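You operate a simulated robot arm through the tools that you are given. There is no shell and no other tool. Be economical: measure what you need, move in short steps, check, and stop when the job is done.

Carry out the task below with a simulated two-armed robot. There is one attempt and no reset: what you move stays moved.

JOB
Take the blue cloth from the top of the vice bench and lay it out flat on the top of the lift shelf.

It is judged by the outcome, as a careful person would: the job done as asked, and still so three seconds after it is handed in. It fails if anything else is knocked over, pushed out of place, dropped, spilled or broken. Flat cloth is picked up by pressing the open fingertips on it (5 to 10 N) and closing them slowly along it; thin cloth reads only 2 to 8 mm in the jaws.

ROBOT AND FRAMES
Two 7-joint arms with two-finger parallel grippers on one trunk, on a base that drives. Base frame: it is fixed to the floor where the robot stands at the start and does not move with it; the origin is under the middle of the robot, x ahead of it, y to its left, z up. Readings come in m, degrees, newtons and seconds.
The left shoulder is at the start at [0.06, 0.147, 0.529], the right one opposite. With the tool pointing down near the work surface each hand reaches from about 0.1 to 0.62 m from the robot's upright axis, wherever it stands, measured 20 degrees to its own side. Places, roughly: top of the lift shelf [0.8, -1.3, 0.6]. Payload 3.43 kg a hand.
Tool frame (each hand has its own): the origin (TCP) lies between the finger pads and is the grasp point; the fingertips stand 0.03 m ahead of it; z points along the fingers, y is the line along which they close. The gripper opens to 0.094 m. The fingers are 0.028 m wide and 0.01 m thick; the gripper's body (0.05 by 0.096 m) begins 0.055 m behind the TCP.
Orientation is told as [roll, pitch, yaw] about the base's x, y, z axes, in that order, counted from this pose: with the fingers straight down and closing along the base's y, the tool's x points along the base's -x, its y along +y and its z along -z.

CONTROLS
- The arms move only by the tool nudge_tool. It takes "left_series", "right_series" or both (then of equal length, played together; a hand with none holds still); each is a list that holds one entry, the list of rows, each a list of 7 numbers: the shift along the tool's x, y, z in m, then the turn, a rotation vector about the tool's x, y, z in degrees, then the finger opening in m, from 0 to 0.094. In form: [[[tx, ty, tz, ax, ay, az, fingers], ...]]. A call has 1 to 8 rows; each row shifts and turns the commanded pose from where the row before left it, along the tool's axes as they then stand. A row lasts 0.2 s, in which the tool goes at most 0.05 m and 8.6 degrees; a call with a longer step from one row to the next is refused whole, and so is a gripper value outside its range. A pose out of reach is approached as far as the arm can. The call stops where the force on the tool passes 40 N (or 10 N more than at its start, if that is more) or the arm is blocked; 0.2 s more then pass. Each finger travels about 0.072 m/s and halts on what it meets, pressing with about 26 N; the grip force reading is that of the motor and also rises with nothing between the fingers. The clock runs only during rows and for 0.2 s after the last one: add rows that do not move to give the fingers time. It gives the time, the measured TCP pose, the force on the tool (base axes), the opening and the grip force at its end, in the units of the frame above (readings bear some noise), with the torque about the TCP (base axes, N m) and any sound that the robot's microphone picked up.
- Cameras (640 x 400 px; columns grow to the right, rows downward): "scene" is now at [0.0599, -0.0061, 1.1667]; the picture's right is [-0.07, -1.00, 0.00], its down [-0.54, 0.04, -0.84] and it looks along [0.84, -0.06, -0.55] (base axes); focal length 250 px, centre (320, 200). "left" rides on the left gripper at [0.076, -0.014, -0.103] in its tool frame; the picture's right is [0.18, 0.98, 0.00], its down [-0.75, 0.14, -0.64] and it looks along [-0.63, 0.12, 0.77] (tool axes); focal length 243 px, centre (320, 200). "right" rides on the right gripper at [0.076, 0.014, -0.102] in its tool frame; the picture's right is [-0.18, 0.98, 0.00], its down [-0.75, -0.14, -0.64] and it looks along [-0.63, -0.12, 0.77] (tool axes); focal length 243 px, centre (320, 200). There is no depth. A picture from a camera that has moved, and an enlarged one, comes with that camera's place and axes in the base frame and with its lens.
- snapshot(camera): a new picture of that camera. No time passes.
- move_column(by): slides the trunk up (or, below 0, down) by that many m; the arms and the scene camera ride with it, the base frame stays. It gives what a move gives, with no picture.
- base_move(legs): drives the robot by 1 to 6 legs, each [ahead, left, turn to the left] in m, m and degrees, along the robot's own axes; the way and the turn of a leg run together, so that a leg with both is an arc; at most 1.5 m and 180 degrees a leg. The arms and the cameras ride along, it lands a little off, and it stops where it bumps. It gives what a move gives.
- aim_head(pan, tilt): turns the head with the scene camera to pan (to the left, within 86 degrees either way) and tilt (down, from -29 to 69), counted from straight ahead of the robot. It gives what a move gives.
- close_up(camera, box): a new picture of the part [left, top, right, bottom] of that camera's present view, enlarged. No time passes.
- close_job(): hands the job in; it is judged then, once.

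Work in short steps. Places have to be worked out from the pictures, the camera data and where the tool is seen: move nearer, look again, correct. Check each grasp and each placing, and mend what went wrong. You have 120 turns and 92 pictures in all, those below and enlarged ones among them. Open the grippers and draw the arms clear of the work before you hand the job in, unless the task says otherwise; then end with one line.

The tools are called after "Request:" by a JSON object that holds its "op" and its "data". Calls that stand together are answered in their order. nudge_tool: Moves the arms, as the interface text tells. Its arguments: {"type":"object","properties":{"left_series":{"type":"array","items":{"type":"array","items":{"type":"array","items":{"type":"number"}}}},"right_series":{"type":"array","items":{"type":"array","items":{"type":"array","items":{"type":"number"}}}}},"required":[]} The other tools are called the same way: move_column (by) slides the trunk up or down; base_move (legs) drives the base; aim_head (pan, tilt) turns the head that bears the scene camera; snapshot (camera) takes a picture; close_up (camera, box) takes an enlarged picture of a part of a camera's view; close_job () hands the job in.

At the start:

```text
t: 0.0
left_position: [0.2907, 0.1143, 0.9701]
left_orientation: [-0.1, 0.0, 0.1]
left_contact_force: [-0.1, 0.0, -0.1]
left_ft_torque: [0.0, -0.03, -0.02]
left_gripper_width: 0.094
left_grasp_force: 0.0
right_position: [0.3201, -0.2054, 0.9712]
right_orientation: [0.0, 0.0, 0.0]
right_contact_force: [0.7, 0.9, 0.0]
right_ft_torque: [-0.02, 0.02, 0.0]
right_gripper_width: 0.0938
right_grasp_force: 0.2
trunk travel left (down, up): [-0.236, 0.014]
robot x, y, heading: [0.0, -0.0024, -0.3]
head pan, tilt: [-4.0, 33.1]
```

scene: 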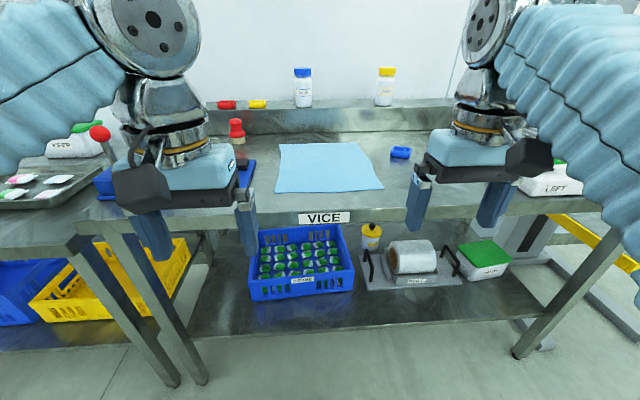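
right: 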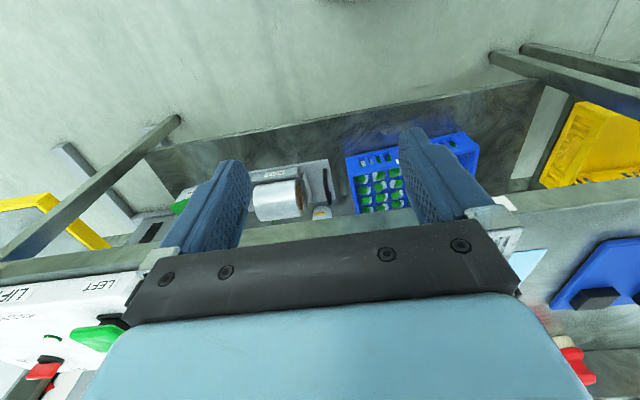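
left: 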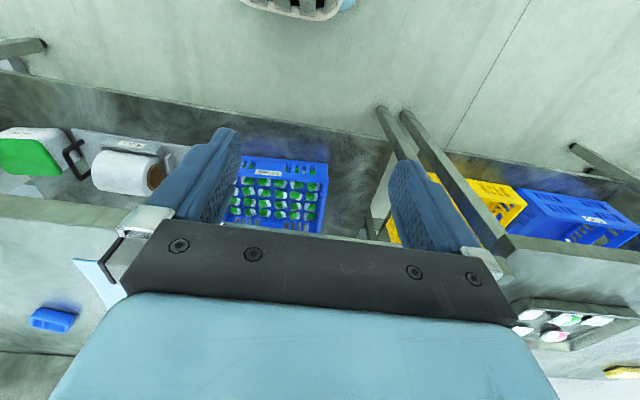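

I'll first look at the shelf, to the right, before planning.

Request:
{"op": "aim_head", "data": {"pan": -60, "tilt": 30}}

```text
t: 1.2
left_position: [0.29, 0.114, 0.9704]
left_orientation: [0.0, 0.1, 0.1]
left_contact_force: [-1.0, 0.0, -0.2]
left_ft_torque: [0.0, 0.0, 0.0]
left_gripper_width: 0.094
left_grasp_force: 0.1
right_position: [0.3213, -0.2054, 0.9716]
right_orientation: [0.0, 0.0, -0.1]
right_contact_force: [-0.3, -0.5, 0.0]
right_ft_torque: [-0.02, 0.02, 0.02]
right_gripper_width: 0.0939
right_grasp_force: 0.0
trunk travel left (down, up): [-0.236, 0.014]
robot x, y, heading: [0.0025, -0.0003, 0.1]
head pan, tilt: [-60.0, 30.0]
```

Take the picture toward the shelf.

Request:
{"op": "snapshot", "data": {"camera": "scene"}}

```text
88 pictures are left
camera scene: at [0.0164, -0.0781, 1.1716], right [-0.87, -0.5, 0.0], down [-0.25, 0.43, -0.87], along [0.43, -0.75, -0.5], focal length 250 px, centre (320, 200)
```

scene: 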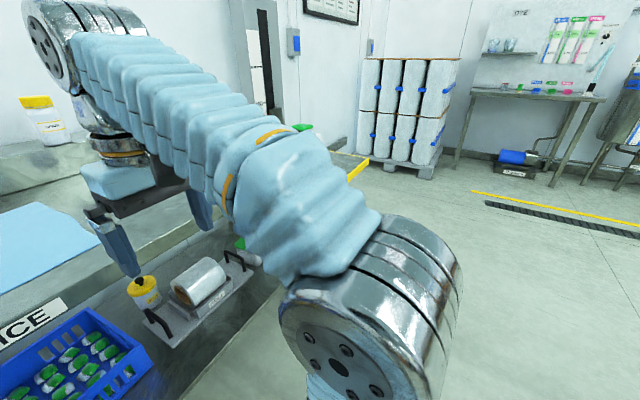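

The shelf is hidden behind the right arm. I back off from the bench and turn toward the shelf to look at it before picking anything up.

Request:
{"op": "base_move", "data": {"legs": [[-0.35, 0, 0], [0, 0, -50]]}}

Request:
{"op": "aim_head", "data": {"pan": 0, "tilt": 25}}

Request:
{"op": "snapshot", "data": {"camera": "scene"}}

```text
t: 5.8
left_position: [-0.0796, -0.1502, 0.9702]
left_orientation: [0.0, 0.0, -50.1]
left_contact_force: [-0.4, -0.1, -0.4]
left_ft_torque: [-0.01, 0.02, 0.0]
left_gripper_width: 0.094
left_grasp_force: 0.1
right_position: [-0.3051, -0.3805, 0.9695]
right_orientation: [0.0, 0.0, -50.0]
right_contact_force: [-0.1, 0.1, 0.6]
right_ft_torque: [0.03, 0.02, 0.01]
right_gripper_width: 0.0944
right_grasp_force: 0.1
trunk travel left (down, up): [-0.236, 0.014]
robot x, y, heading: [-0.3514, -0.0014, -50.0]
head pan, tilt: [-60.0, 30.0]
```

```text
t: 7.1
left_position: [-0.0804, -0.1503, 0.9692]
left_orientation: [0.0, 0.0, -50.0]
left_contact_force: [0.3, -0.1, 0.2]
left_ft_torque: [0.02, 0.0, -0.01]
left_gripper_width: 0.094
left_grasp_force: 0.0
right_position: [-0.3048, -0.3804, 0.9706]
right_orientation: [-0.1, 0.0, -50.0]
right_contact_force: [0.7, -0.3, 0.6]
right_ft_torque: [-0.06, 0.04, 0.0]
right_gripper_width: 0.0941
right_grasp_force: 0.1
trunk travel left (down, up): [-0.236, 0.014]
robot x, y, heading: [-0.3562, -0.0014, -49.9]
head pan, tilt: [0.0, 25.0]
```

```text
87 pictures are left
camera scene: at [-0.3126, -0.0491, 1.1796], right [-0.77, -0.64, 0.0], down [-0.27, 0.32, -0.91], along [0.58, -0.69, -0.42], focal length 250 px, centre (320, 200)
```

scene: 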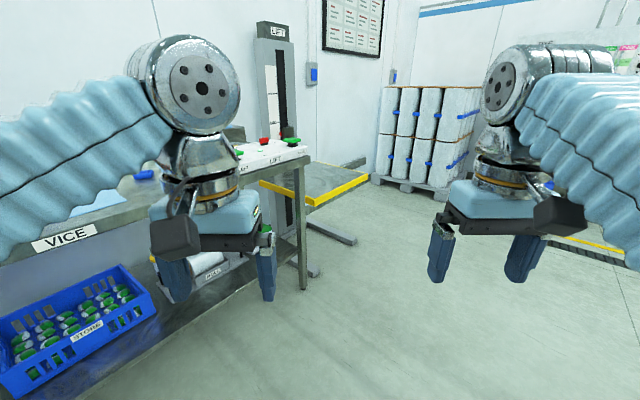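

The lift shelf with yellow edges is visible; I zoom in on it.

Request:
{"op": "close_up", "data": {"camera": "scene", "box": [230, 120, 390, 220]}}

```text
4.00 times, centred on (310, 170) of scene
camera zoom: at [-0.3126, -0.0491, 1.1796], right [-0.77, -0.64, 0.0], down [-0.27, 0.32, -0.91], along [0.58, -0.69, -0.42], focal length 998 px, centre (360, 320)
```

zoom: 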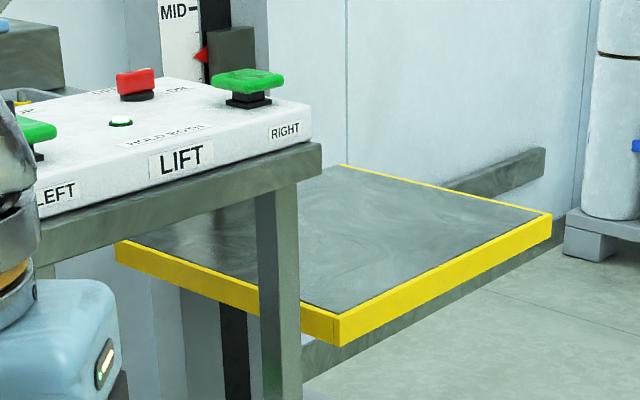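

The shelf is empty and flat. I return to the bench, centred on the cloth (y about -0.06).

Request:
{"op": "base_move", "data": {"legs": [[0, 0, 50], [0.4, -0.06, 0]]}}

Request:
{"op": "aim_head", "data": {"pan": 0, "tilt": 40}}

Request:
{"op": "snapshot", "data": {"camera": "scene"}}

```text
t: 11.9
left_position: [0.3293, 0.0496, 0.9719]
left_orientation: [0.0, 0.0, -0.2]
left_contact_force: [-0.4, -0.4, -0.2]
left_ft_torque: [0.01, 0.03, -0.03]
left_gripper_width: 0.094
left_grasp_force: 0.1
right_position: [0.3592, -0.2701, 0.9711]
right_orientation: [-0.1, 0.0, -0.2]
right_contact_force: [0.4, -0.3, -0.4]
right_ft_torque: [-0.01, -0.03, 0.0]
right_gripper_width: 0.0941
right_grasp_force: 0.1
trunk travel left (down, up): [-0.236, 0.014]
robot x, y, heading: [0.0374, -0.0644, -0.1]
head pan, tilt: [0.0, 25.0]
```

```text
t: 12.6
left_position: [0.3309, 0.0486, 0.97]
left_orientation: [0.0, 0.0, -0.2]
left_contact_force: [-0.3, -0.1, 0.4]
left_ft_torque: [0.01, -0.03, -0.03]
left_gripper_width: 0.0941
left_grasp_force: 0.1
right_position: [0.3599, -0.2713, 0.971]
right_orientation: [-0.1, 0.0, -0.2]
right_contact_force: [0.4, -0.6, -0.1]
right_ft_torque: [0.03, -0.01, 0.03]
right_gripper_width: 0.094
right_grasp_force: 0.0
trunk travel left (down, up): [-0.236, 0.014]
robot x, y, heading: [0.0429, -0.0656, -0.2]
head pan, tilt: [0.0, 40.0]
```

```text
85 pictures are left
camera scene: at [0.0955, -0.0636, 1.1563], right [0.0, -1.0, 0.0], down [-0.64, 0.0, -0.77], along [0.77, 0.0, -0.64], focal length 250 px, centre (320, 200)
```

scene: 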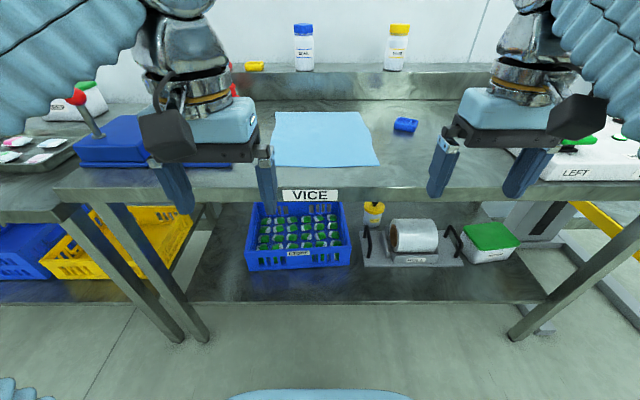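

The cloth's near edge lies at about x 0.57–0.62, from y +0.05 to -0.20. I move both hands forward over the near corners, still high, with a smaller opening.

Request:
{"op": "nudge_tool", "data": {"left_series": [[[-0.045, 0, 0, 0, 0, 0, 0.05], [-0.045, 0, 0, 0, 0, 0, 0.05], [-0.045, -0.01, 0, 0, 0, 0, 0.05], [-0.045, -0.01, 0, 0, 0, 0, 0.05], [-0.03, 0, 0, 0, 0, 0, 0.05], [0, 0, 0, 0, 0, 0, 0.05]]], "right_series": [[[-0.04, 0.025, 0, 0, 0, 0, 0.05], [-0.04, 0.025, 0, 0, 0, 0, 0.05], [-0.04, 0.025, 0, 0, 0, 0, 0.05], [-0.03, 0.02, 0, 0, 0, 0, 0.05], [-0.03, 0, 0, 0, 0, 0, 0.05], [0, 0, 0, 0, 0, 0, 0.05]]]}}

Request:
{"op": "snapshot", "data": {"camera": "scene"}}

Request:
{"op": "snapshot", "data": {"camera": "left"}}

Request:
{"op": "snapshot", "data": {"camera": "right"}}

```text
t: 14.0
left_position: [0.4702, 0.0361, 0.9707]
left_orientation: [-0.1, -0.1, -0.2]
left_contact_force: [-0.4, 0.3, -1.5]
left_ft_torque: [0.0, 0.05, 0.0]
left_gripper_width: 0.0499
left_grasp_force: 0.1
left hand out of reach, approached as far as the arm can: row 4, 5
right_position: [0.5289, -0.1817, 0.9473]
right_orientation: [0.1, -0.2, -0.2]
right_contact_force: [0.4, 1.0, -1.1]
right_ft_torque: [0.02, -0.01, 0.07]
right_gripper_width: 0.05
right_grasp_force: 0.1
right hand out of reach, approached as far as the arm can: row 3, 4, 5
trunk travel left (down, up): [-0.236, 0.014]
robot x, y, heading: [0.0404, -0.0637, -0.2]
head pan, tilt: [0.0, 40.0]
```

```text
84 pictures are left
camera scene: at [0.0957, -0.0637, 1.1563], right [0.0, -1.0, 0.0], down [-0.64, 0.0, -0.77], along [0.77, 0.0, -0.64], focal length 250 px, centre (320, 200)
```

scene: 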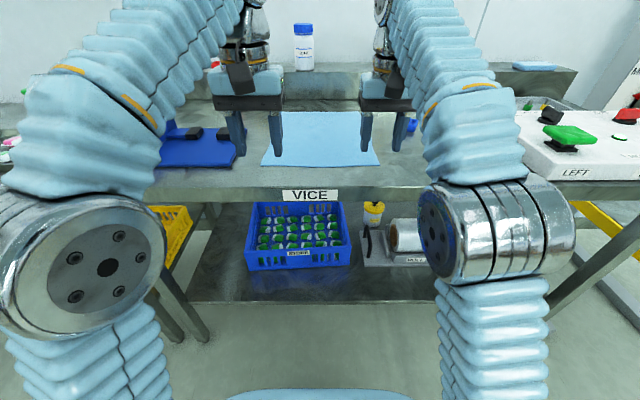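

```text
83 pictures are left
camera left: at [0.3945, 0.0224, 1.0731], right [-0.18, 0.98, 0.0], down [0.75, 0.14, 0.64], along [0.63, 0.12, -0.77], focal length 243 px, centre (320, 200)
```

left: 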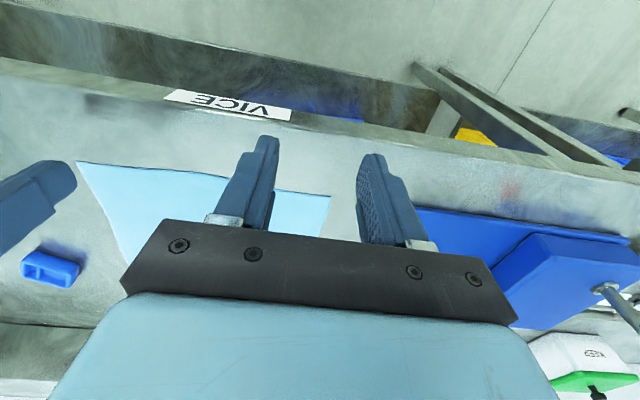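

```text
82 pictures are left
camera right: at [0.4519, -0.1671, 1.048], right [0.19, 0.98, 0.0], down [0.75, -0.14, 0.64], along [0.63, -0.12, -0.76], focal length 243 px, centre (320, 200)
```

right: 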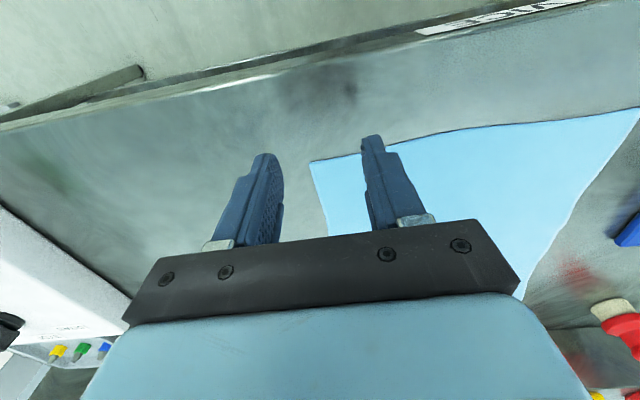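

Triangulating: bench top z≈0.87, cloth near edge x≈0.556, y from -0.195 to +0.065. The arms are near their reach limit, so I raise the trunk a little and drive 6 cm nearer.

Request:
{"op": "move_column", "data": {"by": 0.014}}

Request:
{"op": "base_move", "data": {"legs": [[0.06, 0, 0]]}}

```text
t: 14.6
left_position: [0.4693, 0.036, 0.9846]
left_orientation: [0.0, -0.1, -0.2]
left_contact_force: [0.0, -0.1, -0.3]
left_ft_torque: [0.0, 0.0, 0.02]
left_gripper_width: 0.05
left_grasp_force: 0.0
right_position: [0.5278, -0.1813, 0.9594]
right_orientation: [0.0, -0.1, -0.3]
right_contact_force: [0.4, 0.1, 0.0]
right_ft_torque: [0.01, 0.01, -0.05]
right_gripper_width: 0.05
right_grasp_force: 0.0
trunk travel left (down, up): [-0.25, 0.0]
robot x, y, heading: [0.0407, -0.0602, -0.1]
head pan, tilt: [0.0, 40.0]
```

```text
t: 15.6
left_position: [0.53, 0.0361, 0.9836]
left_orientation: [0.1, -0.1, -0.2]
left_contact_force: [0.9, 0.1, 0.2]
left_ft_torque: [0.0, -0.02, 0.0]
left_gripper_width: 0.0499
left_grasp_force: 0.0
right_position: [0.5891, -0.18, 0.9595]
right_orientation: [0.1, -0.2, -0.1]
right_contact_force: [0.0, 0.9, -1.1]
right_ft_torque: [0.0, 0.03, -0.02]
right_gripper_width: 0.05
right_grasp_force: 0.0
trunk travel left (down, up): [-0.25, 0.0]
robot x, y, heading: [0.0979, -0.0629, -0.3]
head pan, tilt: [0.0, 40.0]
```

Now I lower both hands to about 3–4 cm above the cloth and align them to x≈0.577.

Request:
{"op": "nudge_tool", "data": {"left_series": [[[0, 0, 0.03, 0, 0, 0, 0.04], [-0.02, -0.003, 0.02, 0, 0, 0, 0.04], [-0.025, -0.003, 0, 0, 0, 0, 0.04], [0, 0, 0, 0, 0, 0, 0.04]]], "right_series": [[[0, 0.01, 0.02, 0, 0, 0, 0.04], [0.012, 0.01, 0.005, 0, 0, 0, 0.04], [0, 0, 0, 0, 0, 0, 0.04], [0, 0, 0, 0, 0, 0, 0.04]]]}}

Request:
{"op": "snapshot", "data": {"camera": "left"}}

Request:
{"op": "snapshot", "data": {"camera": "right"}}

```text
t: 16.6
left_position: [0.5744, 0.03, 0.9346]
left_orientation: [0.1, -0.1, -0.3]
left_contact_force: [0.8, 0.7, -0.3]
left_ft_torque: [0.0, 0.03, 0.0]
left_gripper_width: 0.0398
left_grasp_force: 0.1
right_position: [0.5776, -0.1624, 0.9351]
right_orientation: [0.0, -0.2, -0.3]
right_contact_force: [0.0, 0.3, -0.4]
right_ft_torque: [0.04, -0.02, -0.03]
right_gripper_width: 0.04
right_grasp_force: 0.0
trunk travel left (down, up): [-0.25, 0.0]
robot x, y, heading: [0.101, -0.0596, 0.0]
head pan, tilt: [0.0, 40.0]
```

```text
81 pictures are left
camera left: at [0.4991, 0.0172, 1.0364], right [-0.18, 0.98, 0.0], down [0.75, 0.14, 0.64], along [0.63, 0.12, -0.77], focal length 243 px, centre (320, 200)
```

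left: 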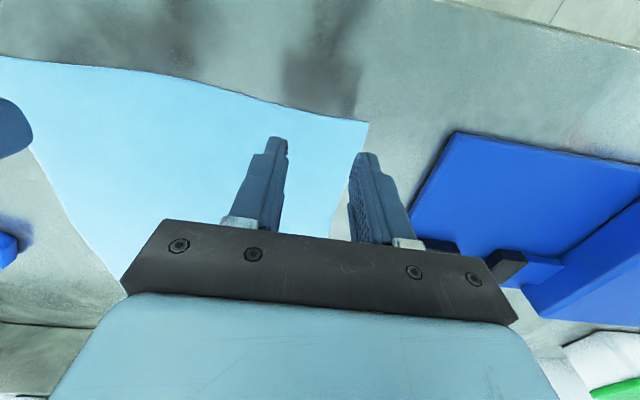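

```text
80 pictures are left
camera right: at [0.5006, -0.1488, 1.0368], right [0.19, 0.98, 0.0], down [0.75, -0.14, 0.64], along [0.63, -0.12, -0.76], focal length 243 px, centre (320, 200)
```

right: 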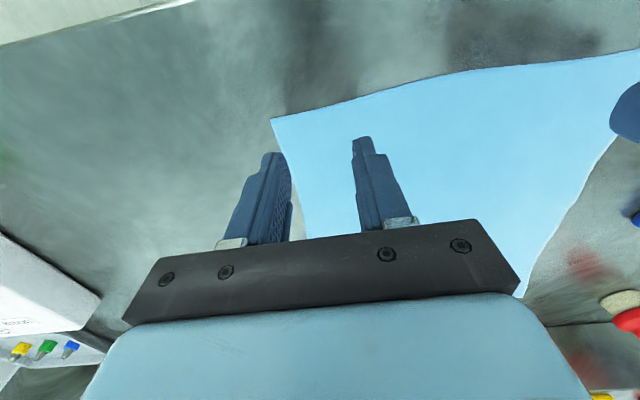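

Corners confirmed at (0.559, 0.063) and (0.559, -0.195); the fingers are just inside them. Descend most of the way.

Request:
{"op": "nudge_tool", "data": {"left_series": [[[0, -0.004, 0.015, 0, 0, 0, 0.04], [0, 0, 0.01, 0, 0, 0, 0.04], [0, 0, 0.005, 0, 0, 0, 0.04], [0, 0, 0, 0, 0, 0, 0.04]]], "right_series": [[[0, 0.004, 0.015, 0, 0, 0, 0.04], [0, 0, 0.01, 0, 0, 0, 0.04], [0, 0, 0.005, 0, 0, 0, 0.04], [0, 0, 0, 0, 0, 0, 0.04]]]}}

```text
t: 17.6
left_position: [0.5736, 0.0258, 0.9027]
left_orientation: [0.0, -0.2, -0.2]
left_contact_force: [0.1, 0.1, -0.1]
left_ft_torque: [0.0, -0.01, -0.02]
left_gripper_width: 0.0401
left_grasp_force: 0.2
right_position: [0.5775, -0.157, 0.9047]
right_orientation: [0.0, -0.2, -0.3]
right_contact_force: [0.7, -0.1, -0.6]
right_ft_torque: [0.03, 0.03, 0.0]
right_gripper_width: 0.04
right_grasp_force: 0.1
trunk travel left (down, up): [-0.25, 0.0]
robot x, y, heading: [0.0987, -0.0649, -0.3]
head pan, tilt: [0.0, 40.0]
```

No contact yet; small steps down.

Request:
{"op": "nudge_tool", "data": {"left_series": [[[0, 0, 0.002, 0, 0, 0, 0.04], [0, 0, 0.001, 0, 0, 0, 0.04], [0, 0, 0, 0, 0, 0, 0.04]]], "right_series": [[[0, 0, 0.003, 0, 0, 0, 0.04], [0, 0, 0.002, 0, 0, 0, 0.04], [0, 0, 0, 0, 0, 0, 0.04]]]}}

```text
t: 18.4
left_position: [0.576, 0.0253, 0.9004]
left_orientation: [0.0, -0.1, -0.1]
left_contact_force: [0.2, 0.1, 0.7]
left_ft_torque: [0.0, -0.01, 0.04]
left_gripper_width: 0.0401
left_grasp_force: 0.1
right_position: [0.5769, -0.1569, 0.8998]
right_orientation: [0.0, -0.3, -0.1]
right_contact_force: [0.0, -0.1, -0.6]
right_ft_torque: [0.01, -0.01, -0.02]
right_gripper_width: 0.0402
right_grasp_force: 0.0
trunk travel left (down, up): [-0.25, 0.0]
robot x, y, heading: [0.0974, -0.064, -0.5]
head pan, tilt: [0.0, 40.0]
```

Still free (noise-level force); continue down.

Request:
{"op": "nudge_tool", "data": {"left_series": [[[0, 0, 0.002, 0, 0, 0, 0.04], [0, 0, 0.001, 0, 0, 0, 0.04], [0, 0, 0, 0, 0, 0, 0.04]]], "right_series": [[[0, 0, 0.002, 0, 0, 0, 0.04], [0, 0, 0.001, 0, 0, 0, 0.04], [0, 0, 0, 0, 0, 0, 0.04]]]}}

```text
t: 19.2
left_position: [0.5755, 0.0258, 0.8975]
left_orientation: [0.0, -0.2, -0.2]
left_contact_force: [1.0, -0.1, 0.0]
left_ft_torque: [0.0, -0.05, 0.02]
left_gripper_width: 0.04
left_grasp_force: 0.1
right_position: [0.5763, -0.1554, 0.8952]
right_orientation: [0.0, -0.3, -0.2]
right_contact_force: [0.2, -0.6, 0.3]
right_ft_torque: [-0.03, -0.01, 0.0]
right_gripper_width: 0.0399
right_grasp_force: 0.2
trunk travel left (down, up): [-0.25, 0.0]
robot x, y, heading: [0.1005, -0.0622, -0.3]
head pan, tilt: [0.0, 40.0]
```

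Request:
{"op": "close_up", "data": {"camera": "right", "box": [220, 80, 460, 230]}}

Request:
{"op": "nudge_tool", "data": {"left_series": [[[0, 0, 0.002, 0, 0, 0, 0.04], [0, 0, 0.002, 0, 0, 0, 0.04], [0, 0, 0, 0, 0, 0, 0.04]]], "right_series": [[[0, 0, 0.002, 0, 0, 0, 0.04], [0, 0, 0.001, 0, 0, 0, 0.04], [0, 0, 0, 0, 0, 0, 0.04]]]}}

```text
2.67 times, centred on (340, 155) of right
camera zoom: at [0.5006, -0.1424, 0.9989], right [0.19, 0.98, 0.0], down [0.75, -0.14, 0.64], along [0.63, -0.12, -0.76], focal length 647 px, centre (267, 320)
```

zoom: 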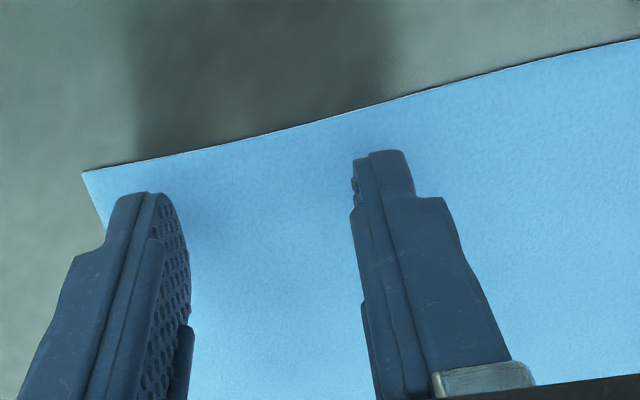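

```text
t: 20.0
left_position: [0.5762, 0.0252, 0.8927]
left_orientation: [0.0, -0.1, -0.1]
left_contact_force: [-0.3, 0.7, 0.5]
left_ft_torque: [-0.02, 0.02, -0.01]
left_gripper_width: 0.0402
left_grasp_force: 0.1
right_position: [0.5762, -0.1556, 0.8942]
right_orientation: [0.1, -0.1, -0.2]
right_contact_force: [0.2, 0.9, 0.0]
right_ft_torque: [-0.02, -0.02, -0.01]
right_gripper_width: 0.04
right_grasp_force: 0.0
trunk travel left (down, up): [-0.25, 0.0]
robot x, y, heading: [0.0997, -0.0637, -0.4]
head pan, tilt: [0.0, 40.0]
```

Fingers sit over the cloth just inside the corner; still above it. Continue down in small steps.

Request:
{"op": "nudge_tool", "data": {"left_series": [[[0, 0, 0.0015, 0, 0, 0, 0.04], [0, 0, 0.0015, 0, 0, 0, 0.04], [0, 0, 0, 0, 0, 0, 0.04]]], "right_series": [[[0, 0, 0.0015, 0, 0, 0, 0.04], [0, 0, 0.0015, 0, 0, 0, 0.04], [0, 0, 0, 0, 0, 0, 0.04]]]}}

Request:
{"op": "nudge_tool", "data": {"left_series": [[[0, 0, 0.0015, 0, 0, 0, 0.04], [0, 0, 0.0015, 0, 0, 0, 0.04], [0, 0, 0, 0, 0, 0, 0.04]]], "right_series": [[[0, 0, 0.0015, 0, 0, 0, 0.04], [0, 0, 0.0015, 0, 0, 0, 0.04], [0, 0, 0, 0, 0, 0, 0.04]]]}}

```text
t: 20.8
left_position: [0.5766, 0.0275, 0.892]
left_orientation: [-0.2, -0.3, 0.0]
left_contact_force: [3.7, 0.0, 13.2]
left_ft_torque: [0.07, -0.08, 0.0]
left_gripper_width: 0.0399
left_grasp_force: 0.1
right_position: [0.577, -0.1563, 0.8918]
right_orientation: [0.0, -0.2, -0.2]
right_contact_force: [-0.3, -0.4, 1.0]
right_ft_torque: [0.01, -0.01, 0.01]
right_gripper_width: 0.04
right_grasp_force: 0.0
trunk travel left (down, up): [-0.25, 0.0]
robot x, y, heading: [0.1009, -0.0611, -0.2]
head pan, tilt: [0.0, 40.0]
```

```text
t: 21.8
left_position: [0.5751, 0.0253, 0.8916]
left_orientation: [-0.2, -0.7, -0.1]
left_contact_force: [0.4, 0.0, 17.7]
left_ft_torque: [0.27, 0.13, -0.01]
left_gripper_width: 0.0401
left_grasp_force: 0.1
right_position: [0.5747, -0.157, 0.8916]
right_orientation: [0.2, -0.8, 0.0]
right_contact_force: [-2.0, 0.8, 23.3]
right_ft_torque: [-0.12, 0.27, -0.02]
right_gripper_width: 0.0401
right_grasp_force: 0.0
trunk travel left (down, up): [-0.25, 0.0]
robot x, y, heading: [0.0964, -0.0619, -0.3]
head pan, tilt: [0.0, 40.0]
stopped in row 3 (left hand): the force on the tool passed its limit at 41 N (the readings are from after the stop); the commanded pose is now the measured one
```

Contact: TCP 0.892 (surface 0.862). Ease off to 5–10 N.

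Request:
{"op": "nudge_tool", "data": {"left_series": [[[0, 0, -0.0006, 0, 0, 0, 0.04], [0, 0, 0, 0, 0, 0, 0.04]]], "right_series": [[[0, 0, -0.0008, 0, 0, 0, 0.04], [0, 0, 0, 0, 0, 0, 0.04]]]}}

```text
t: 22.4
left_position: [0.5752, 0.0256, 0.8915]
left_orientation: [-0.1, -0.5, -0.3]
left_contact_force: [-2.9, -3.7, 22.0]
left_ft_torque: [0.18, 0.19, 0.03]
left_gripper_width: 0.0396
left_grasp_force: 0.1
right_position: [0.5748, -0.1562, 0.8904]
right_orientation: [0.1, -0.7, -0.1]
right_contact_force: [3.3, 1.9, 23.4]
right_ft_torque: [-0.06, 0.09, 0.01]
right_gripper_width: 0.04
right_grasp_force: 0.1
trunk travel left (down, up): [-0.25, 0.0]
robot x, y, heading: [0.0984, -0.0626, -0.3]
head pan, tilt: [0.0, 40.0]
```

Request:
{"op": "nudge_tool", "data": {"left_series": [[[0, 0, -0.001, 0, 0, 0, 0.04], [0, 0, 0, 0, 0, 0, 0.04]]], "right_series": [[[0, 0, -0.001, 0, 0, 0, 0.04], [0, 0, 0, 0, 0, 0, 0.04]]]}}

```text
t: 23.0
left_position: [0.5744, 0.0263, 0.8915]
left_orientation: [-0.1, -0.4, -0.1]
left_contact_force: [-1.8, -1.7, 18.1]
left_ft_torque: [0.07, 0.11, 0.03]
left_gripper_width: 0.0398
left_grasp_force: 0.1
right_position: [0.5751, -0.1569, 0.892]
right_orientation: [-0.1, -0.4, -0.1]
right_contact_force: [2.3, 1.0, 16.3]
right_ft_torque: [-0.06, 0.02, -0.02]
right_gripper_width: 0.04
right_grasp_force: 0.1
trunk travel left (down, up): [-0.25, 0.0]
robot x, y, heading: [0.1001, -0.0631, -0.2]
head pan, tilt: [0.0, 40.0]
```

About 5 N per mm; ease another 2 mm.

Request:
{"op": "nudge_tool", "data": {"left_series": [[[0, 0, -0.0018, 0, 0, 0, 0.04], [0, 0, 0, 0, 0, 0, 0.04]]], "right_series": [[[0, 0, -0.0014, 0, 0, 0, 0.04], [0, 0, 0, 0, 0, 0, 0.04]]]}}

```text
t: 23.6
left_position: [0.5755, 0.0268, 0.8918]
left_orientation: [-0.1, -0.3, -0.1]
left_contact_force: [-0.4, -0.6, 2.7]
left_ft_torque: [0.0, 0.05, 0.03]
left_gripper_width: 0.0399
left_grasp_force: 0.0
right_position: [0.5764, -0.1572, 0.892]
right_orientation: [0.0, -0.5, -0.1]
right_contact_force: [-0.9, 0.1, 2.5]
right_ft_torque: [0.0, -0.01, 0.0]
right_gripper_width: 0.0399
right_grasp_force: 0.1
trunk travel left (down, up): [-0.25, 0.0]
robot x, y, heading: [0.0975, -0.0617, -0.3]
head pan, tilt: [0.0, 40.0]
```

Slightly too light; press 0.6 mm and then close slowly along the cloth.

Request:
{"op": "nudge_tool", "data": {"left_series": [[[0, 0, 0.0006, 0, 0, 0, 0.04], [0, 0, 0, 0, 0, 0, 0.04]]], "right_series": [[[0, 0, 0.0006, 0, 0, 0, 0.04], [0, 0, 0, 0, 0, 0, 0.04]]]}}

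```text
t: 24.2
left_position: [0.575, 0.0267, 0.8919]
left_orientation: [-0.2, -0.3, -0.1]
left_contact_force: [-0.9, 0.6, 0.1]
left_ft_torque: [0.0, 0.0, -0.03]
left_gripper_width: 0.0401
left_grasp_force: 0.1
right_position: [0.5772, -0.1559, 0.8924]
right_orientation: [0.1, -0.4, -0.1]
right_contact_force: [-0.8, -0.9, 0.7]
right_ft_torque: [0.01, -0.01, 0.01]
right_gripper_width: 0.0398
right_grasp_force: 0.1
trunk travel left (down, up): [-0.25, 0.0]
robot x, y, heading: [0.0981, -0.0625, -0.1]
head pan, tilt: [0.0, 40.0]
```

Request:
{"op": "nudge_tool", "data": {"left_series": [[[0, 0, 0.001, 0, 0, 0, 0.04], [0, 0, 0, 0, 0, 0, 0.04], [0, 0, 0, 0, 0, 0, 0.04], [0, 0, 0, 0, 0, 0, 0.04]]], "right_series": [[[0, 0, 0.001, 0, 0, 0, 0.04], [0, 0, 0, 0, 0, 0, 0.04], [0, 0, 0, 0, 0, 0, 0.04], [0, 0, 0, 0, 0, 0, 0.04]]]}}

```text
t: 25.2
left_position: [0.5755, 0.0259, 0.8908]
left_orientation: [-0.2, -0.4, -0.1]
left_contact_force: [-0.7, 1.2, 5.7]
left_ft_torque: [0.1, 0.0, 0.01]
left_gripper_width: 0.04
left_grasp_force: 0.0
right_position: [0.5763, -0.1557, 0.8919]
right_orientation: [0.0, -0.5, -0.2]
right_contact_force: [0.7, -1.1, 5.0]
right_ft_torque: [-0.03, -0.01, 0.03]
right_gripper_width: 0.0402
right_grasp_force: 0.0
trunk travel left (down, up): [-0.25, 0.0]
robot x, y, heading: [0.097, -0.0653, -0.3]
head pan, tilt: [0.0, 40.0]
```

Pressing about 5 N each now; add 0.4 mm and close slowly.

Request:
{"op": "nudge_tool", "data": {"left_series": [[[0, 0, 0.0004, 0, 0, 0, 0.038], [0, 0, 0, 0, 0, 0, 0.033], [0, 0, 0, 0, 0, 0, 0.028], [0, 0, 0, 0, 0, 0, 0.023], [0, 0, 0, 0, 0, 0, 0.018], [0, 0, 0, 0, 0, 0, 0.012], [0, 0, 0, 0, 0, 0, 0.006], [0, 0, 0, 0, 0, 0, 0]]], "right_series": [[[0, 0, 0.0004, 0, 0, 0, 0.038], [0, 0, 0, 0, 0, 0, 0.033], [0, 0, 0, 0, 0, 0, 0.028], [0, 0, 0, 0, 0, 0, 0.023], [0, 0, 0, 0, 0, 0, 0.018], [0, 0, 0, 0, 0, 0, 0.012], [0, 0, 0, 0, 0, 0, 0.006], [0, 0, 0, 0, 0, 0, 0]]]}}

Request:
{"op": "nudge_tool", "data": {"left_series": [[[0, 0, 0, 0, 0, 0, 0], [0, 0, 0, 0, 0, 0, 0]]], "right_series": [[[0, 0, 0, 0, 0, 0, 0], [0, 0, 0, 0, 0, 0, 0]]]}}

Request:
{"op": "snapshot", "data": {"camera": "left"}}

Request:
{"op": "snapshot", "data": {"camera": "right"}}

```text
t: 27.0
left_position: [0.5758, 0.0254, 0.8912]
left_orientation: [-0.2, -0.4, -0.2]
left_contact_force: [-0.3, -4.9, 6.9]
left_ft_torque: [-0.1, 0.0, 0.02]
left_gripper_width: 0.0018
left_grasp_force: 26.0
right_position: [0.5769, -0.1566, 0.8919]
right_orientation: [-0.1, -0.5, -0.1]
right_contact_force: [-0.2, 1.8, 15.3]
right_ft_torque: [0.0, 0.05, 0.0]
right_gripper_width: 0.0002
right_grasp_force: 26.0
trunk travel left (down, up): [-0.25, 0.0]
robot x, y, heading: [0.0991, -0.0629, -0.2]
head pan, tilt: [0.0, 40.0]
```

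```text
t: 27.6
left_position: [0.5759, 0.0255, 0.8908]
left_orientation: [-0.1, -0.4, -0.3]
left_contact_force: [0.6, -4.9, 7.1]
left_ft_torque: [-0.16, -0.02, -0.02]
left_gripper_width: 0.0019
left_grasp_force: 25.8
right_position: [0.5769, -0.1562, 0.8923]
right_orientation: [0.1, -0.5, -0.2]
right_contact_force: [0.1, 1.5, 15.7]
right_ft_torque: [0.03, 0.03, -0.02]
right_gripper_width: 0.0
right_grasp_force: 25.8
trunk travel left (down, up): [-0.25, 0.0]
robot x, y, heading: [0.0994, -0.0614, -0.1]
head pan, tilt: [0.0, 40.0]
```

```text
78 pictures are left
camera left: at [0.4995, 0.012, 0.9944], right [-0.18, 0.98, 0.0], down [0.75, 0.14, 0.65], along [0.64, 0.11, -0.76], focal length 243 px, centre (320, 200)
```

left: 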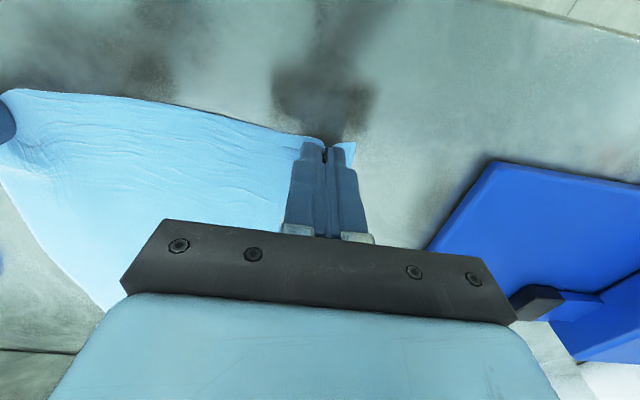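

```text
77 pictures are left
camera right: at [0.4997, -0.1426, 0.9931], right [0.19, 0.98, 0.0], down [0.75, -0.14, 0.65], along [0.64, -0.12, -0.76], focal length 243 px, centre (320, 200)
```

right: 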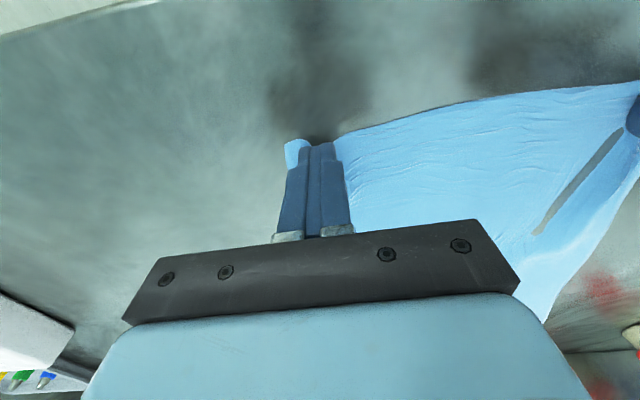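

Left reads 1.9 mm, right 0 — the right may have slipped over the cloth. Lift 3 cm gently and look.

Request:
{"op": "nudge_tool", "data": {"left_series": [[[0, 0, -0.01, 0, 0, 0, 0], [0, 0, -0.01, 0, 0, 0, 0], [0, 0, -0.01, 0, 0, 0, 0], [0, 0, 0, 0, 0, 0, 0]]], "right_series": [[[0, 0, -0.01, 0, 0, 0, 0], [0, 0, -0.01, 0, 0, 0, 0], [0, 0, -0.01, 0, 0, 0, 0], [0, 0, 0, 0, 0, 0, 0]]]}}

Request:
{"op": "snapshot", "data": {"camera": "left"}}

Request:
{"op": "snapshot", "data": {"camera": "right"}}

```text
t: 28.6
left_position: [0.5773, 0.0252, 0.921]
left_orientation: [-0.1, -0.4, 0.0]
left_contact_force: [-0.3, 0.0, -0.1]
left_ft_torque: [0.01, -0.01, -0.04]
left_gripper_width: 0.0018
left_grasp_force: 25.6
right_position: [0.5779, -0.155, 0.9225]
right_orientation: [0.0, -0.5, -0.2]
right_contact_force: [0.0, 0.3, 0.1]
right_ft_torque: [-0.01, -0.02, 0.0]
right_gripper_width: 0.0003
right_grasp_force: 26.2
trunk travel left (down, up): [-0.25, 0.0]
robot x, y, heading: [0.0983, -0.0616, -0.2]
head pan, tilt: [0.0, 40.0]
```

```text
76 pictures are left
camera left: at [0.5008, 0.0127, 1.0234], right [-0.18, 0.98, 0.0], down [0.75, 0.14, 0.65], along [0.64, 0.12, -0.76], focal length 243 px, centre (320, 200)
```

left: 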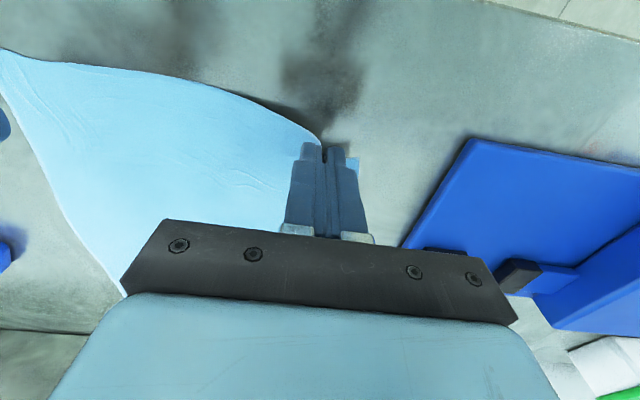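

```text
75 pictures are left
camera right: at [0.5007, -0.143, 1.0235], right [0.19, 0.98, 0.0], down [0.75, -0.14, 0.65], along [0.64, -0.12, -0.76], focal length 243 px, centre (320, 200)
```

right: 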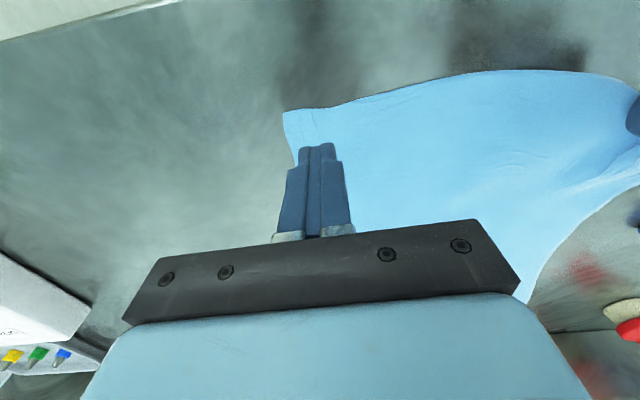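

Left holds; right slipped off. Right corner is now at about (0.554, -0.178). I reopen the right hand, shift 1.4 cm inward and press again (lowering the left a bit so the cloth lies slack).

Request:
{"op": "nudge_tool", "data": {"left_series": [[[0, 0, 0.01, 0, 0, 0, 0], [0, 0, 0.01, 0, 0, 0, 0], [0, 0, 0, 0, 0, 0, 0], [0, 0, 0, 0, 0, 0, 0], [0, 0, 0, 0, 0, 0, 0]]], "right_series": [[[0, 0.014, 0, 0, 0, 0, 0.042], [0, 0, 0.012, 0, 0, 0, 0.042], [0, 0, 0.012, 0, 0, 0, 0.042], [0, 0, 0.005, 0, 0, 0, 0.042], [0, 0, 0.002, 0, 0, 0, 0.042]]]}}

Request:
{"op": "close_up", "data": {"camera": "right", "box": [220, 60, 460, 230]}}

```text
t: 29.8
left_position: [0.5755, 0.0265, 0.9013]
left_orientation: [-0.1, -0.4, -0.1]
left_contact_force: [-0.4, 0.5, 10.3]
left_ft_torque: [-0.03, -0.02, 0.0]
left_gripper_width: 0.0016
left_grasp_force: 25.8
right_position: [0.5757, -0.1422, 0.8917]
right_orientation: [0.0, -0.9, -0.2]
right_contact_force: [2.8, -2.1, 22.2]
right_ft_torque: [-0.18, 0.09, 0.06]
right_gripper_width: 0.0421
right_grasp_force: 0.2
trunk travel left (down, up): [-0.25, 0.0]
robot x, y, heading: [0.1003, -0.0628, -0.2]
head pan, tilt: [0.0, 40.0]
```

```text
2.35 times, centred on (340, 145) of right
camera zoom: at [0.499, -0.1284, 0.9928], right [0.19, 0.98, 0.0], down [0.74, -0.14, 0.65], along [0.64, -0.12, -0.76], focal length 571 px, centre (273, 329)
```

zoom: 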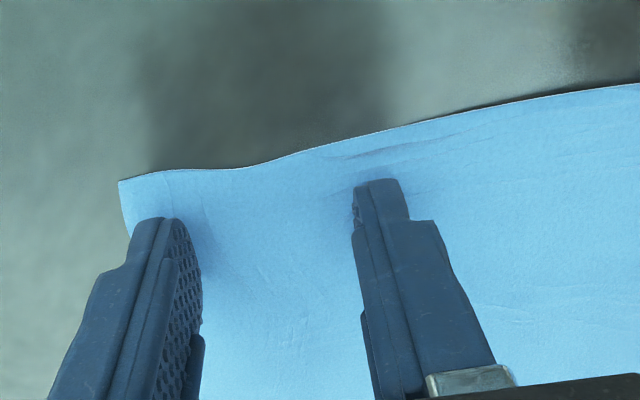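

Right presses 22 N; ease to around 8 N.

Request:
{"op": "nudge_tool", "data": {"right_series": [[[0, 0, -0.0015, 0, 0, 0, 0.042], [0, 0, 0, 0, 0, 0, 0.042], [0, 0, 0, 0, 0, 0, 0.042], [0, 0, 0, 0, 0, 0, 0.042]]]}}

```text
t: 30.8
left_position: [0.5747, 0.0258, 0.9013]
left_orientation: [-0.1, -0.4, -0.2]
left_contact_force: [-0.1, 0.0, 15.6]
left_ft_torque: [0.03, -0.02, 0.02]
left_gripper_width: 0.0017
left_grasp_force: 25.6
right_position: [0.5775, -0.1431, 0.8917]
right_orientation: [0.0, -0.4, -0.1]
right_contact_force: [1.2, 1.6, 3.6]
right_ft_torque: [-0.02, 0.01, -0.02]
right_gripper_width: 0.0422
right_grasp_force: 0.1
trunk travel left (down, up): [-0.25, 0.0]
robot x, y, heading: [0.0978, -0.0657, -0.3]
head pan, tilt: [0.0, 40.0]
```

Press right 0.8 mm more and close very slowly; relieve the left by 4 mm.

Request:
{"op": "nudge_tool", "data": {"left_series": [[[0, 0, -0.004, 0, 0, 0, 0], [0, 0, 0, 0, 0, 0, 0], [0, 0, 0, 0, 0, 0, 0], [0, 0, 0, 0, 0, 0, 0], [0, 0, 0, 0, 0, 0, 0], [0, 0, 0, 0, 0, 0, 0], [0, 0, 0, 0, 0, 0, 0], [0, 0, 0, 0, 0, 0, 0]]], "right_series": [[[0, 0, 0.0008, 0, 0, 0, 0.042], [0, 0, 0, 0, 0, 0, 0.042], [0, 0, 0, 0, 0, 0, 0.039], [0, 0, 0, 0, 0, 0, 0.036], [0, 0, 0, 0, 0, 0, 0.033], [0, 0, 0, 0, 0, 0, 0.03], [0, 0, 0, 0, 0, 0, 0.027], [0, 0, 0, 0, 0, 0, 0.024]]]}}

Request:
{"op": "close_up", "data": {"camera": "right", "box": [220, 60, 460, 230]}}

```text
t: 32.6
left_position: [0.5749, 0.0272, 0.9044]
left_orientation: [-0.1, -0.4, 0.0]
left_contact_force: [0.8, -1.8, 0.3]
left_ft_torque: [-0.01, 0.0, -0.03]
left_gripper_width: 0.0017
left_grasp_force: 25.6
right_position: [0.5759, -0.1432, 0.8915]
right_orientation: [0.0, -0.4, -0.1]
right_contact_force: [0.1, 1.4, 13.7]
right_ft_torque: [0.02, 0.05, -0.05]
right_gripper_width: 0.0242
right_grasp_force: 0.1
trunk travel left (down, up): [-0.25, 0.0]
robot x, y, heading: [0.0994, -0.0625, -0.1]
head pan, tilt: [0.0, 40.0]
```

```text
2.35 times, centred on (340, 145) of right
camera zoom: at [0.4991, -0.1289, 0.9932], right [0.19, 0.98, 0.0], down [0.75, -0.14, 0.65], along [0.64, -0.12, -0.76], focal length 571 px, centre (273, 329)
```

zoom: 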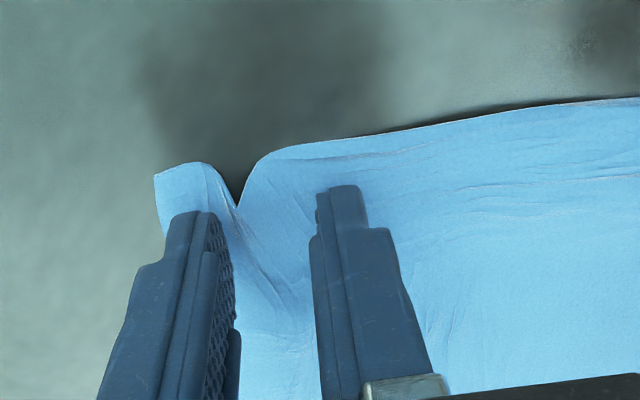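

A clear fold is forming between the fingers. Ease slightly and finish closing slowly.

Request:
{"op": "nudge_tool", "data": {"right_series": [[[0, 0, -0.0004, 0, 0, 0, 0.021], [0, 0, 0, 0, 0, 0, 0.018], [0, 0, 0, 0, 0, 0, 0.015], [0, 0, 0, 0, 0, 0, 0.012], [0, 0, 0, 0, 0, 0, 0.009], [0, 0, 0, 0, 0, 0, 0.006], [0, 0, 0, 0, 0, 0, 0.003], [0, 0, 0, 0, 0, 0, 0]]]}}

Request:
{"op": "close_up", "data": {"camera": "right", "box": [220, 60, 460, 230]}}

```text
t: 34.4
left_position: [0.5757, 0.0258, 0.905]
left_orientation: [-0.1, -0.4, -0.1]
left_contact_force: [1.3, -2.0, 0.4]
left_ft_torque: [-0.06, 0.02, 0.01]
left_gripper_width: 0.0018
left_grasp_force: 25.9
right_position: [0.5775, -0.1427, 0.8919]
right_orientation: [0.0, -0.5, -0.1]
right_contact_force: [1.4, 2.7, 5.8]
right_ft_torque: [0.05, 0.02, -0.02]
right_gripper_width: 0.0021
right_grasp_force: 25.7
trunk travel left (down, up): [-0.25, 0.0]
robot x, y, heading: [0.1005, -0.0672, -0.3]
head pan, tilt: [0.0, 40.0]
```

```text
2.35 times, centred on (340, 145) of right
camera zoom: at [0.5001, -0.1288, 0.9934], right [0.19, 0.98, 0.0], down [0.75, -0.14, 0.65], along [0.64, -0.12, -0.76], focal length 571 px, centre (273, 329)
```

zoom: 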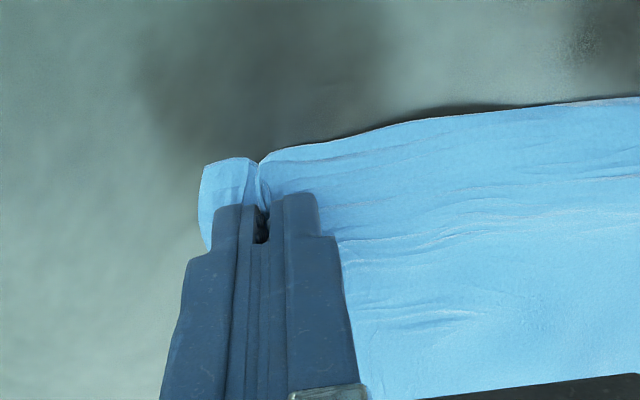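

Both jaws read about 2 mm with cloth. Lift together while drawing slightly back.

Request:
{"op": "nudge_tool", "data": {"left_series": [[[0.005, 0, -0.01, 0, 0, 0, 0], [0.01, 0, -0.015, 0, 0, 0, 0], [0.015, 0, -0.02, 0, 0, 0, 0], [0.015, 0, -0.02, 0, 0, 0, 0], [0.015, 0, 0, 0, 0, 0, 0], [0, 0, 0, 0, 0, 0, 0]]], "right_series": [[[0.005, 0, -0.01, 0, 0, 0, 0], [0.01, 0, -0.02, 0, 0, 0, 0], [0.015, 0, -0.025, 0, 0, 0, 0], [0.015, 0, -0.025, 0, 0, 0, 0], [0.015, 0, 0, 0, 0, 0, 0], [0, 0, 0, 0, 0, 0, 0]]]}}

Request:
{"op": "snapshot", "data": {"camera": "right"}}

Request:
{"op": "snapshot", "data": {"camera": "scene"}}

```text
t: 35.8
left_position: [0.517, 0.0274, 0.9676]
left_orientation: [-0.2, -0.4, -0.1]
left_contact_force: [-0.5, -0.5, 0.3]
left_ft_torque: [0.01, -0.05, -0.01]
left_gripper_width: 0.0016
left_grasp_force: 26.1
right_position: [0.5165, -0.1424, 0.9683]
right_orientation: [0.1, -0.5, -0.2]
right_contact_force: [0.1, 1.0, -0.1]
right_ft_torque: [0.02, 0.02, -0.04]
right_gripper_width: 0.0018
right_grasp_force: 25.7
trunk travel left (down, up): [-0.25, 0.0]
robot x, y, heading: [0.0988, -0.0643, -0.5]
head pan, tilt: [0.0, 40.0]
```

```text
71 pictures are left
camera right: at [0.4395, -0.1278, 1.0709], right [0.19, 0.98, 0.0], down [0.75, -0.14, 0.65], along [0.64, -0.12, -0.76], focal length 243 px, centre (320, 200)
```

right: 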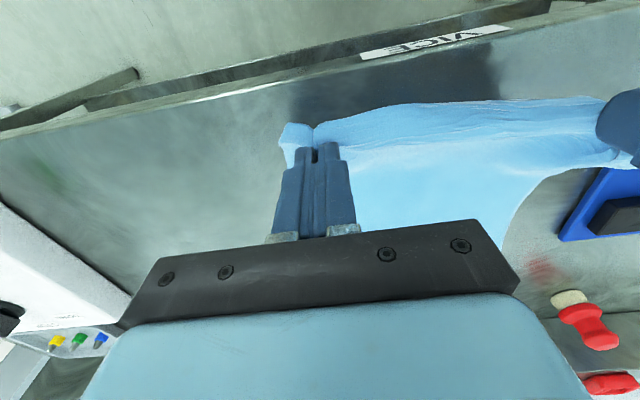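

```text
70 pictures are left
camera scene: at [0.1557, -0.0637, 1.1699], right [0.0, -1.0, 0.0], down [-0.64, 0.0, -0.77], along [0.77, 0.0, -0.64], focal length 250 px, centre (320, 200)
```

scene: 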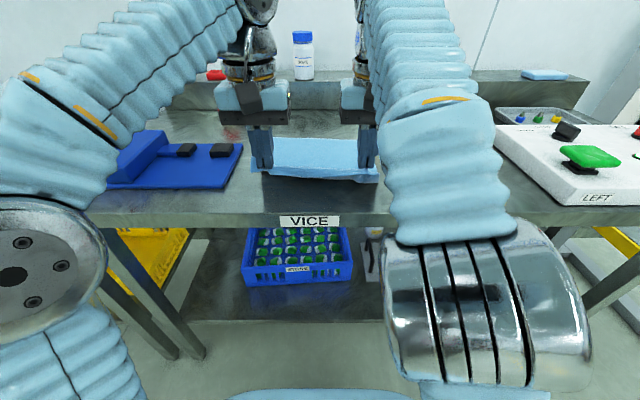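

Both corners are held. Back straight away from the bench by 0.4 m; the rest of the cloth will slide off the bench and hang.

Request:
{"op": "base_move", "data": {"legs": [[-0.45, 0, 0]]}}

Request:
{"op": "snapshot", "data": {"camera": "scene"}}

Request:
{"op": "snapshot", "data": {"camera": "right"}}

```text
t: 38.5
left_position: [0.0682, 0.0266, 0.9676]
left_orientation: [-0.1, -0.3, -0.7]
left_contact_force: [0.1, -1.0, 0.8]
left_ft_torque: [-0.06, -0.01, -0.01]
left_gripper_width: 0.0019
left_grasp_force: 26.2
right_position: [0.0658, -0.1422, 0.969]
right_orientation: [0.1, -0.4, -0.7]
right_contact_force: [0.0, 1.4, -0.2]
right_ft_torque: [-0.02, -0.02, 0.0]
right_gripper_width: 0.002
right_grasp_force: 26.1
trunk travel left (down, up): [-0.25, 0.0]
robot x, y, heading: [-0.35, -0.0621, -1.0]
head pan, tilt: [0.0, 40.0]
```

```text
69 pictures are left
camera scene: at [-0.2946, -0.0608, 1.1699], right [-0.01, -1.0, 0.0], down [-0.64, 0.01, -0.77], along [0.77, -0.01, -0.64], focal length 250 px, centre (320, 200)
```

scene: 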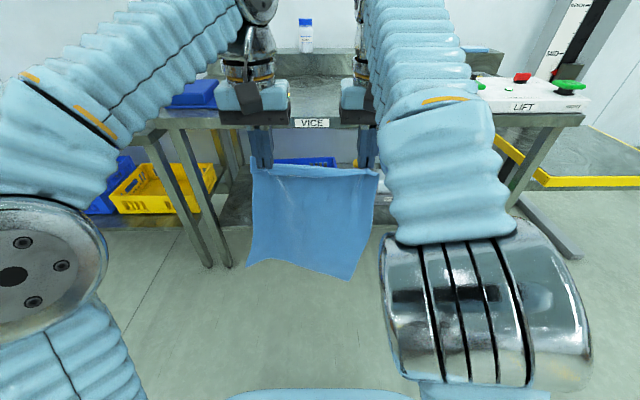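

```text
68 pictures are left
camera right: at [-0.0113, -0.1277, 1.0707], right [0.2, 0.98, 0.0], down [0.75, -0.15, 0.65], along [0.64, -0.13, -0.76], focal length 243 px, centre (320, 200)
```

right: 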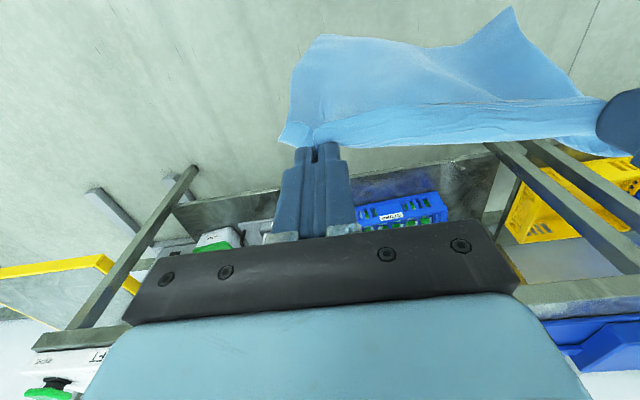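

The cloth hangs cleanly between the hands. The shelf spans about x 0.475–1.1, y -0.92 to -1.65; I strafe right to y≈-1.27, staying well back.

Request:
{"op": "base_move", "data": {"legs": [[0, 0, 1.0], [0, -0.6, 0], [0, -0.6, 0]]}}

Request:
{"op": "snapshot", "data": {"camera": "scene"}}

```text
t: 45.3
left_position: [0.0746, -1.1783, 0.9683]
left_orientation: [-0.1, -0.4, -0.7]
left_contact_force: [-0.4, -0.9, 0.0]
left_ft_torque: [0.0, 0.01, -0.01]
left_gripper_width: 0.0018
left_grasp_force: 25.3
right_position: [0.0718, -1.3468, 0.9692]
right_orientation: [0.0, -0.4, -0.7]
right_contact_force: [0.0, 1.0, -0.1]
right_ft_torque: [0.01, 0.0, -0.02]
right_gripper_width: 0.0022
right_grasp_force: 25.7
trunk travel left (down, up): [-0.25, 0.0]
robot x, y, heading: [-0.3435, -1.2649, -0.7]
head pan, tilt: [0.0, 40.0]
```

```text
67 pictures are left
camera scene: at [-0.289, -1.2653, 1.1699], right [-0.01, -1.0, 0.0], down [-0.64, 0.01, -0.77], along [0.77, -0.01, -0.64], focal length 250 px, centre (320, 200)
```

scene: 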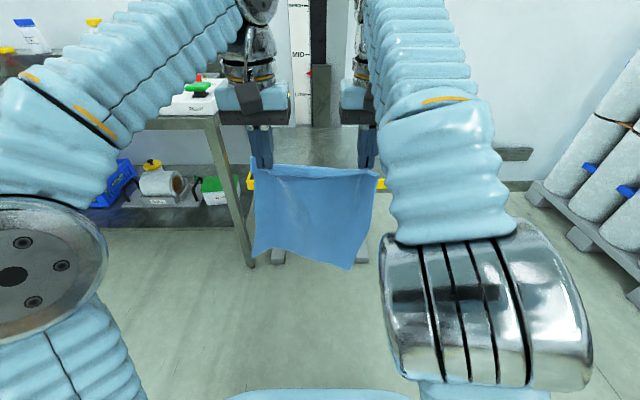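

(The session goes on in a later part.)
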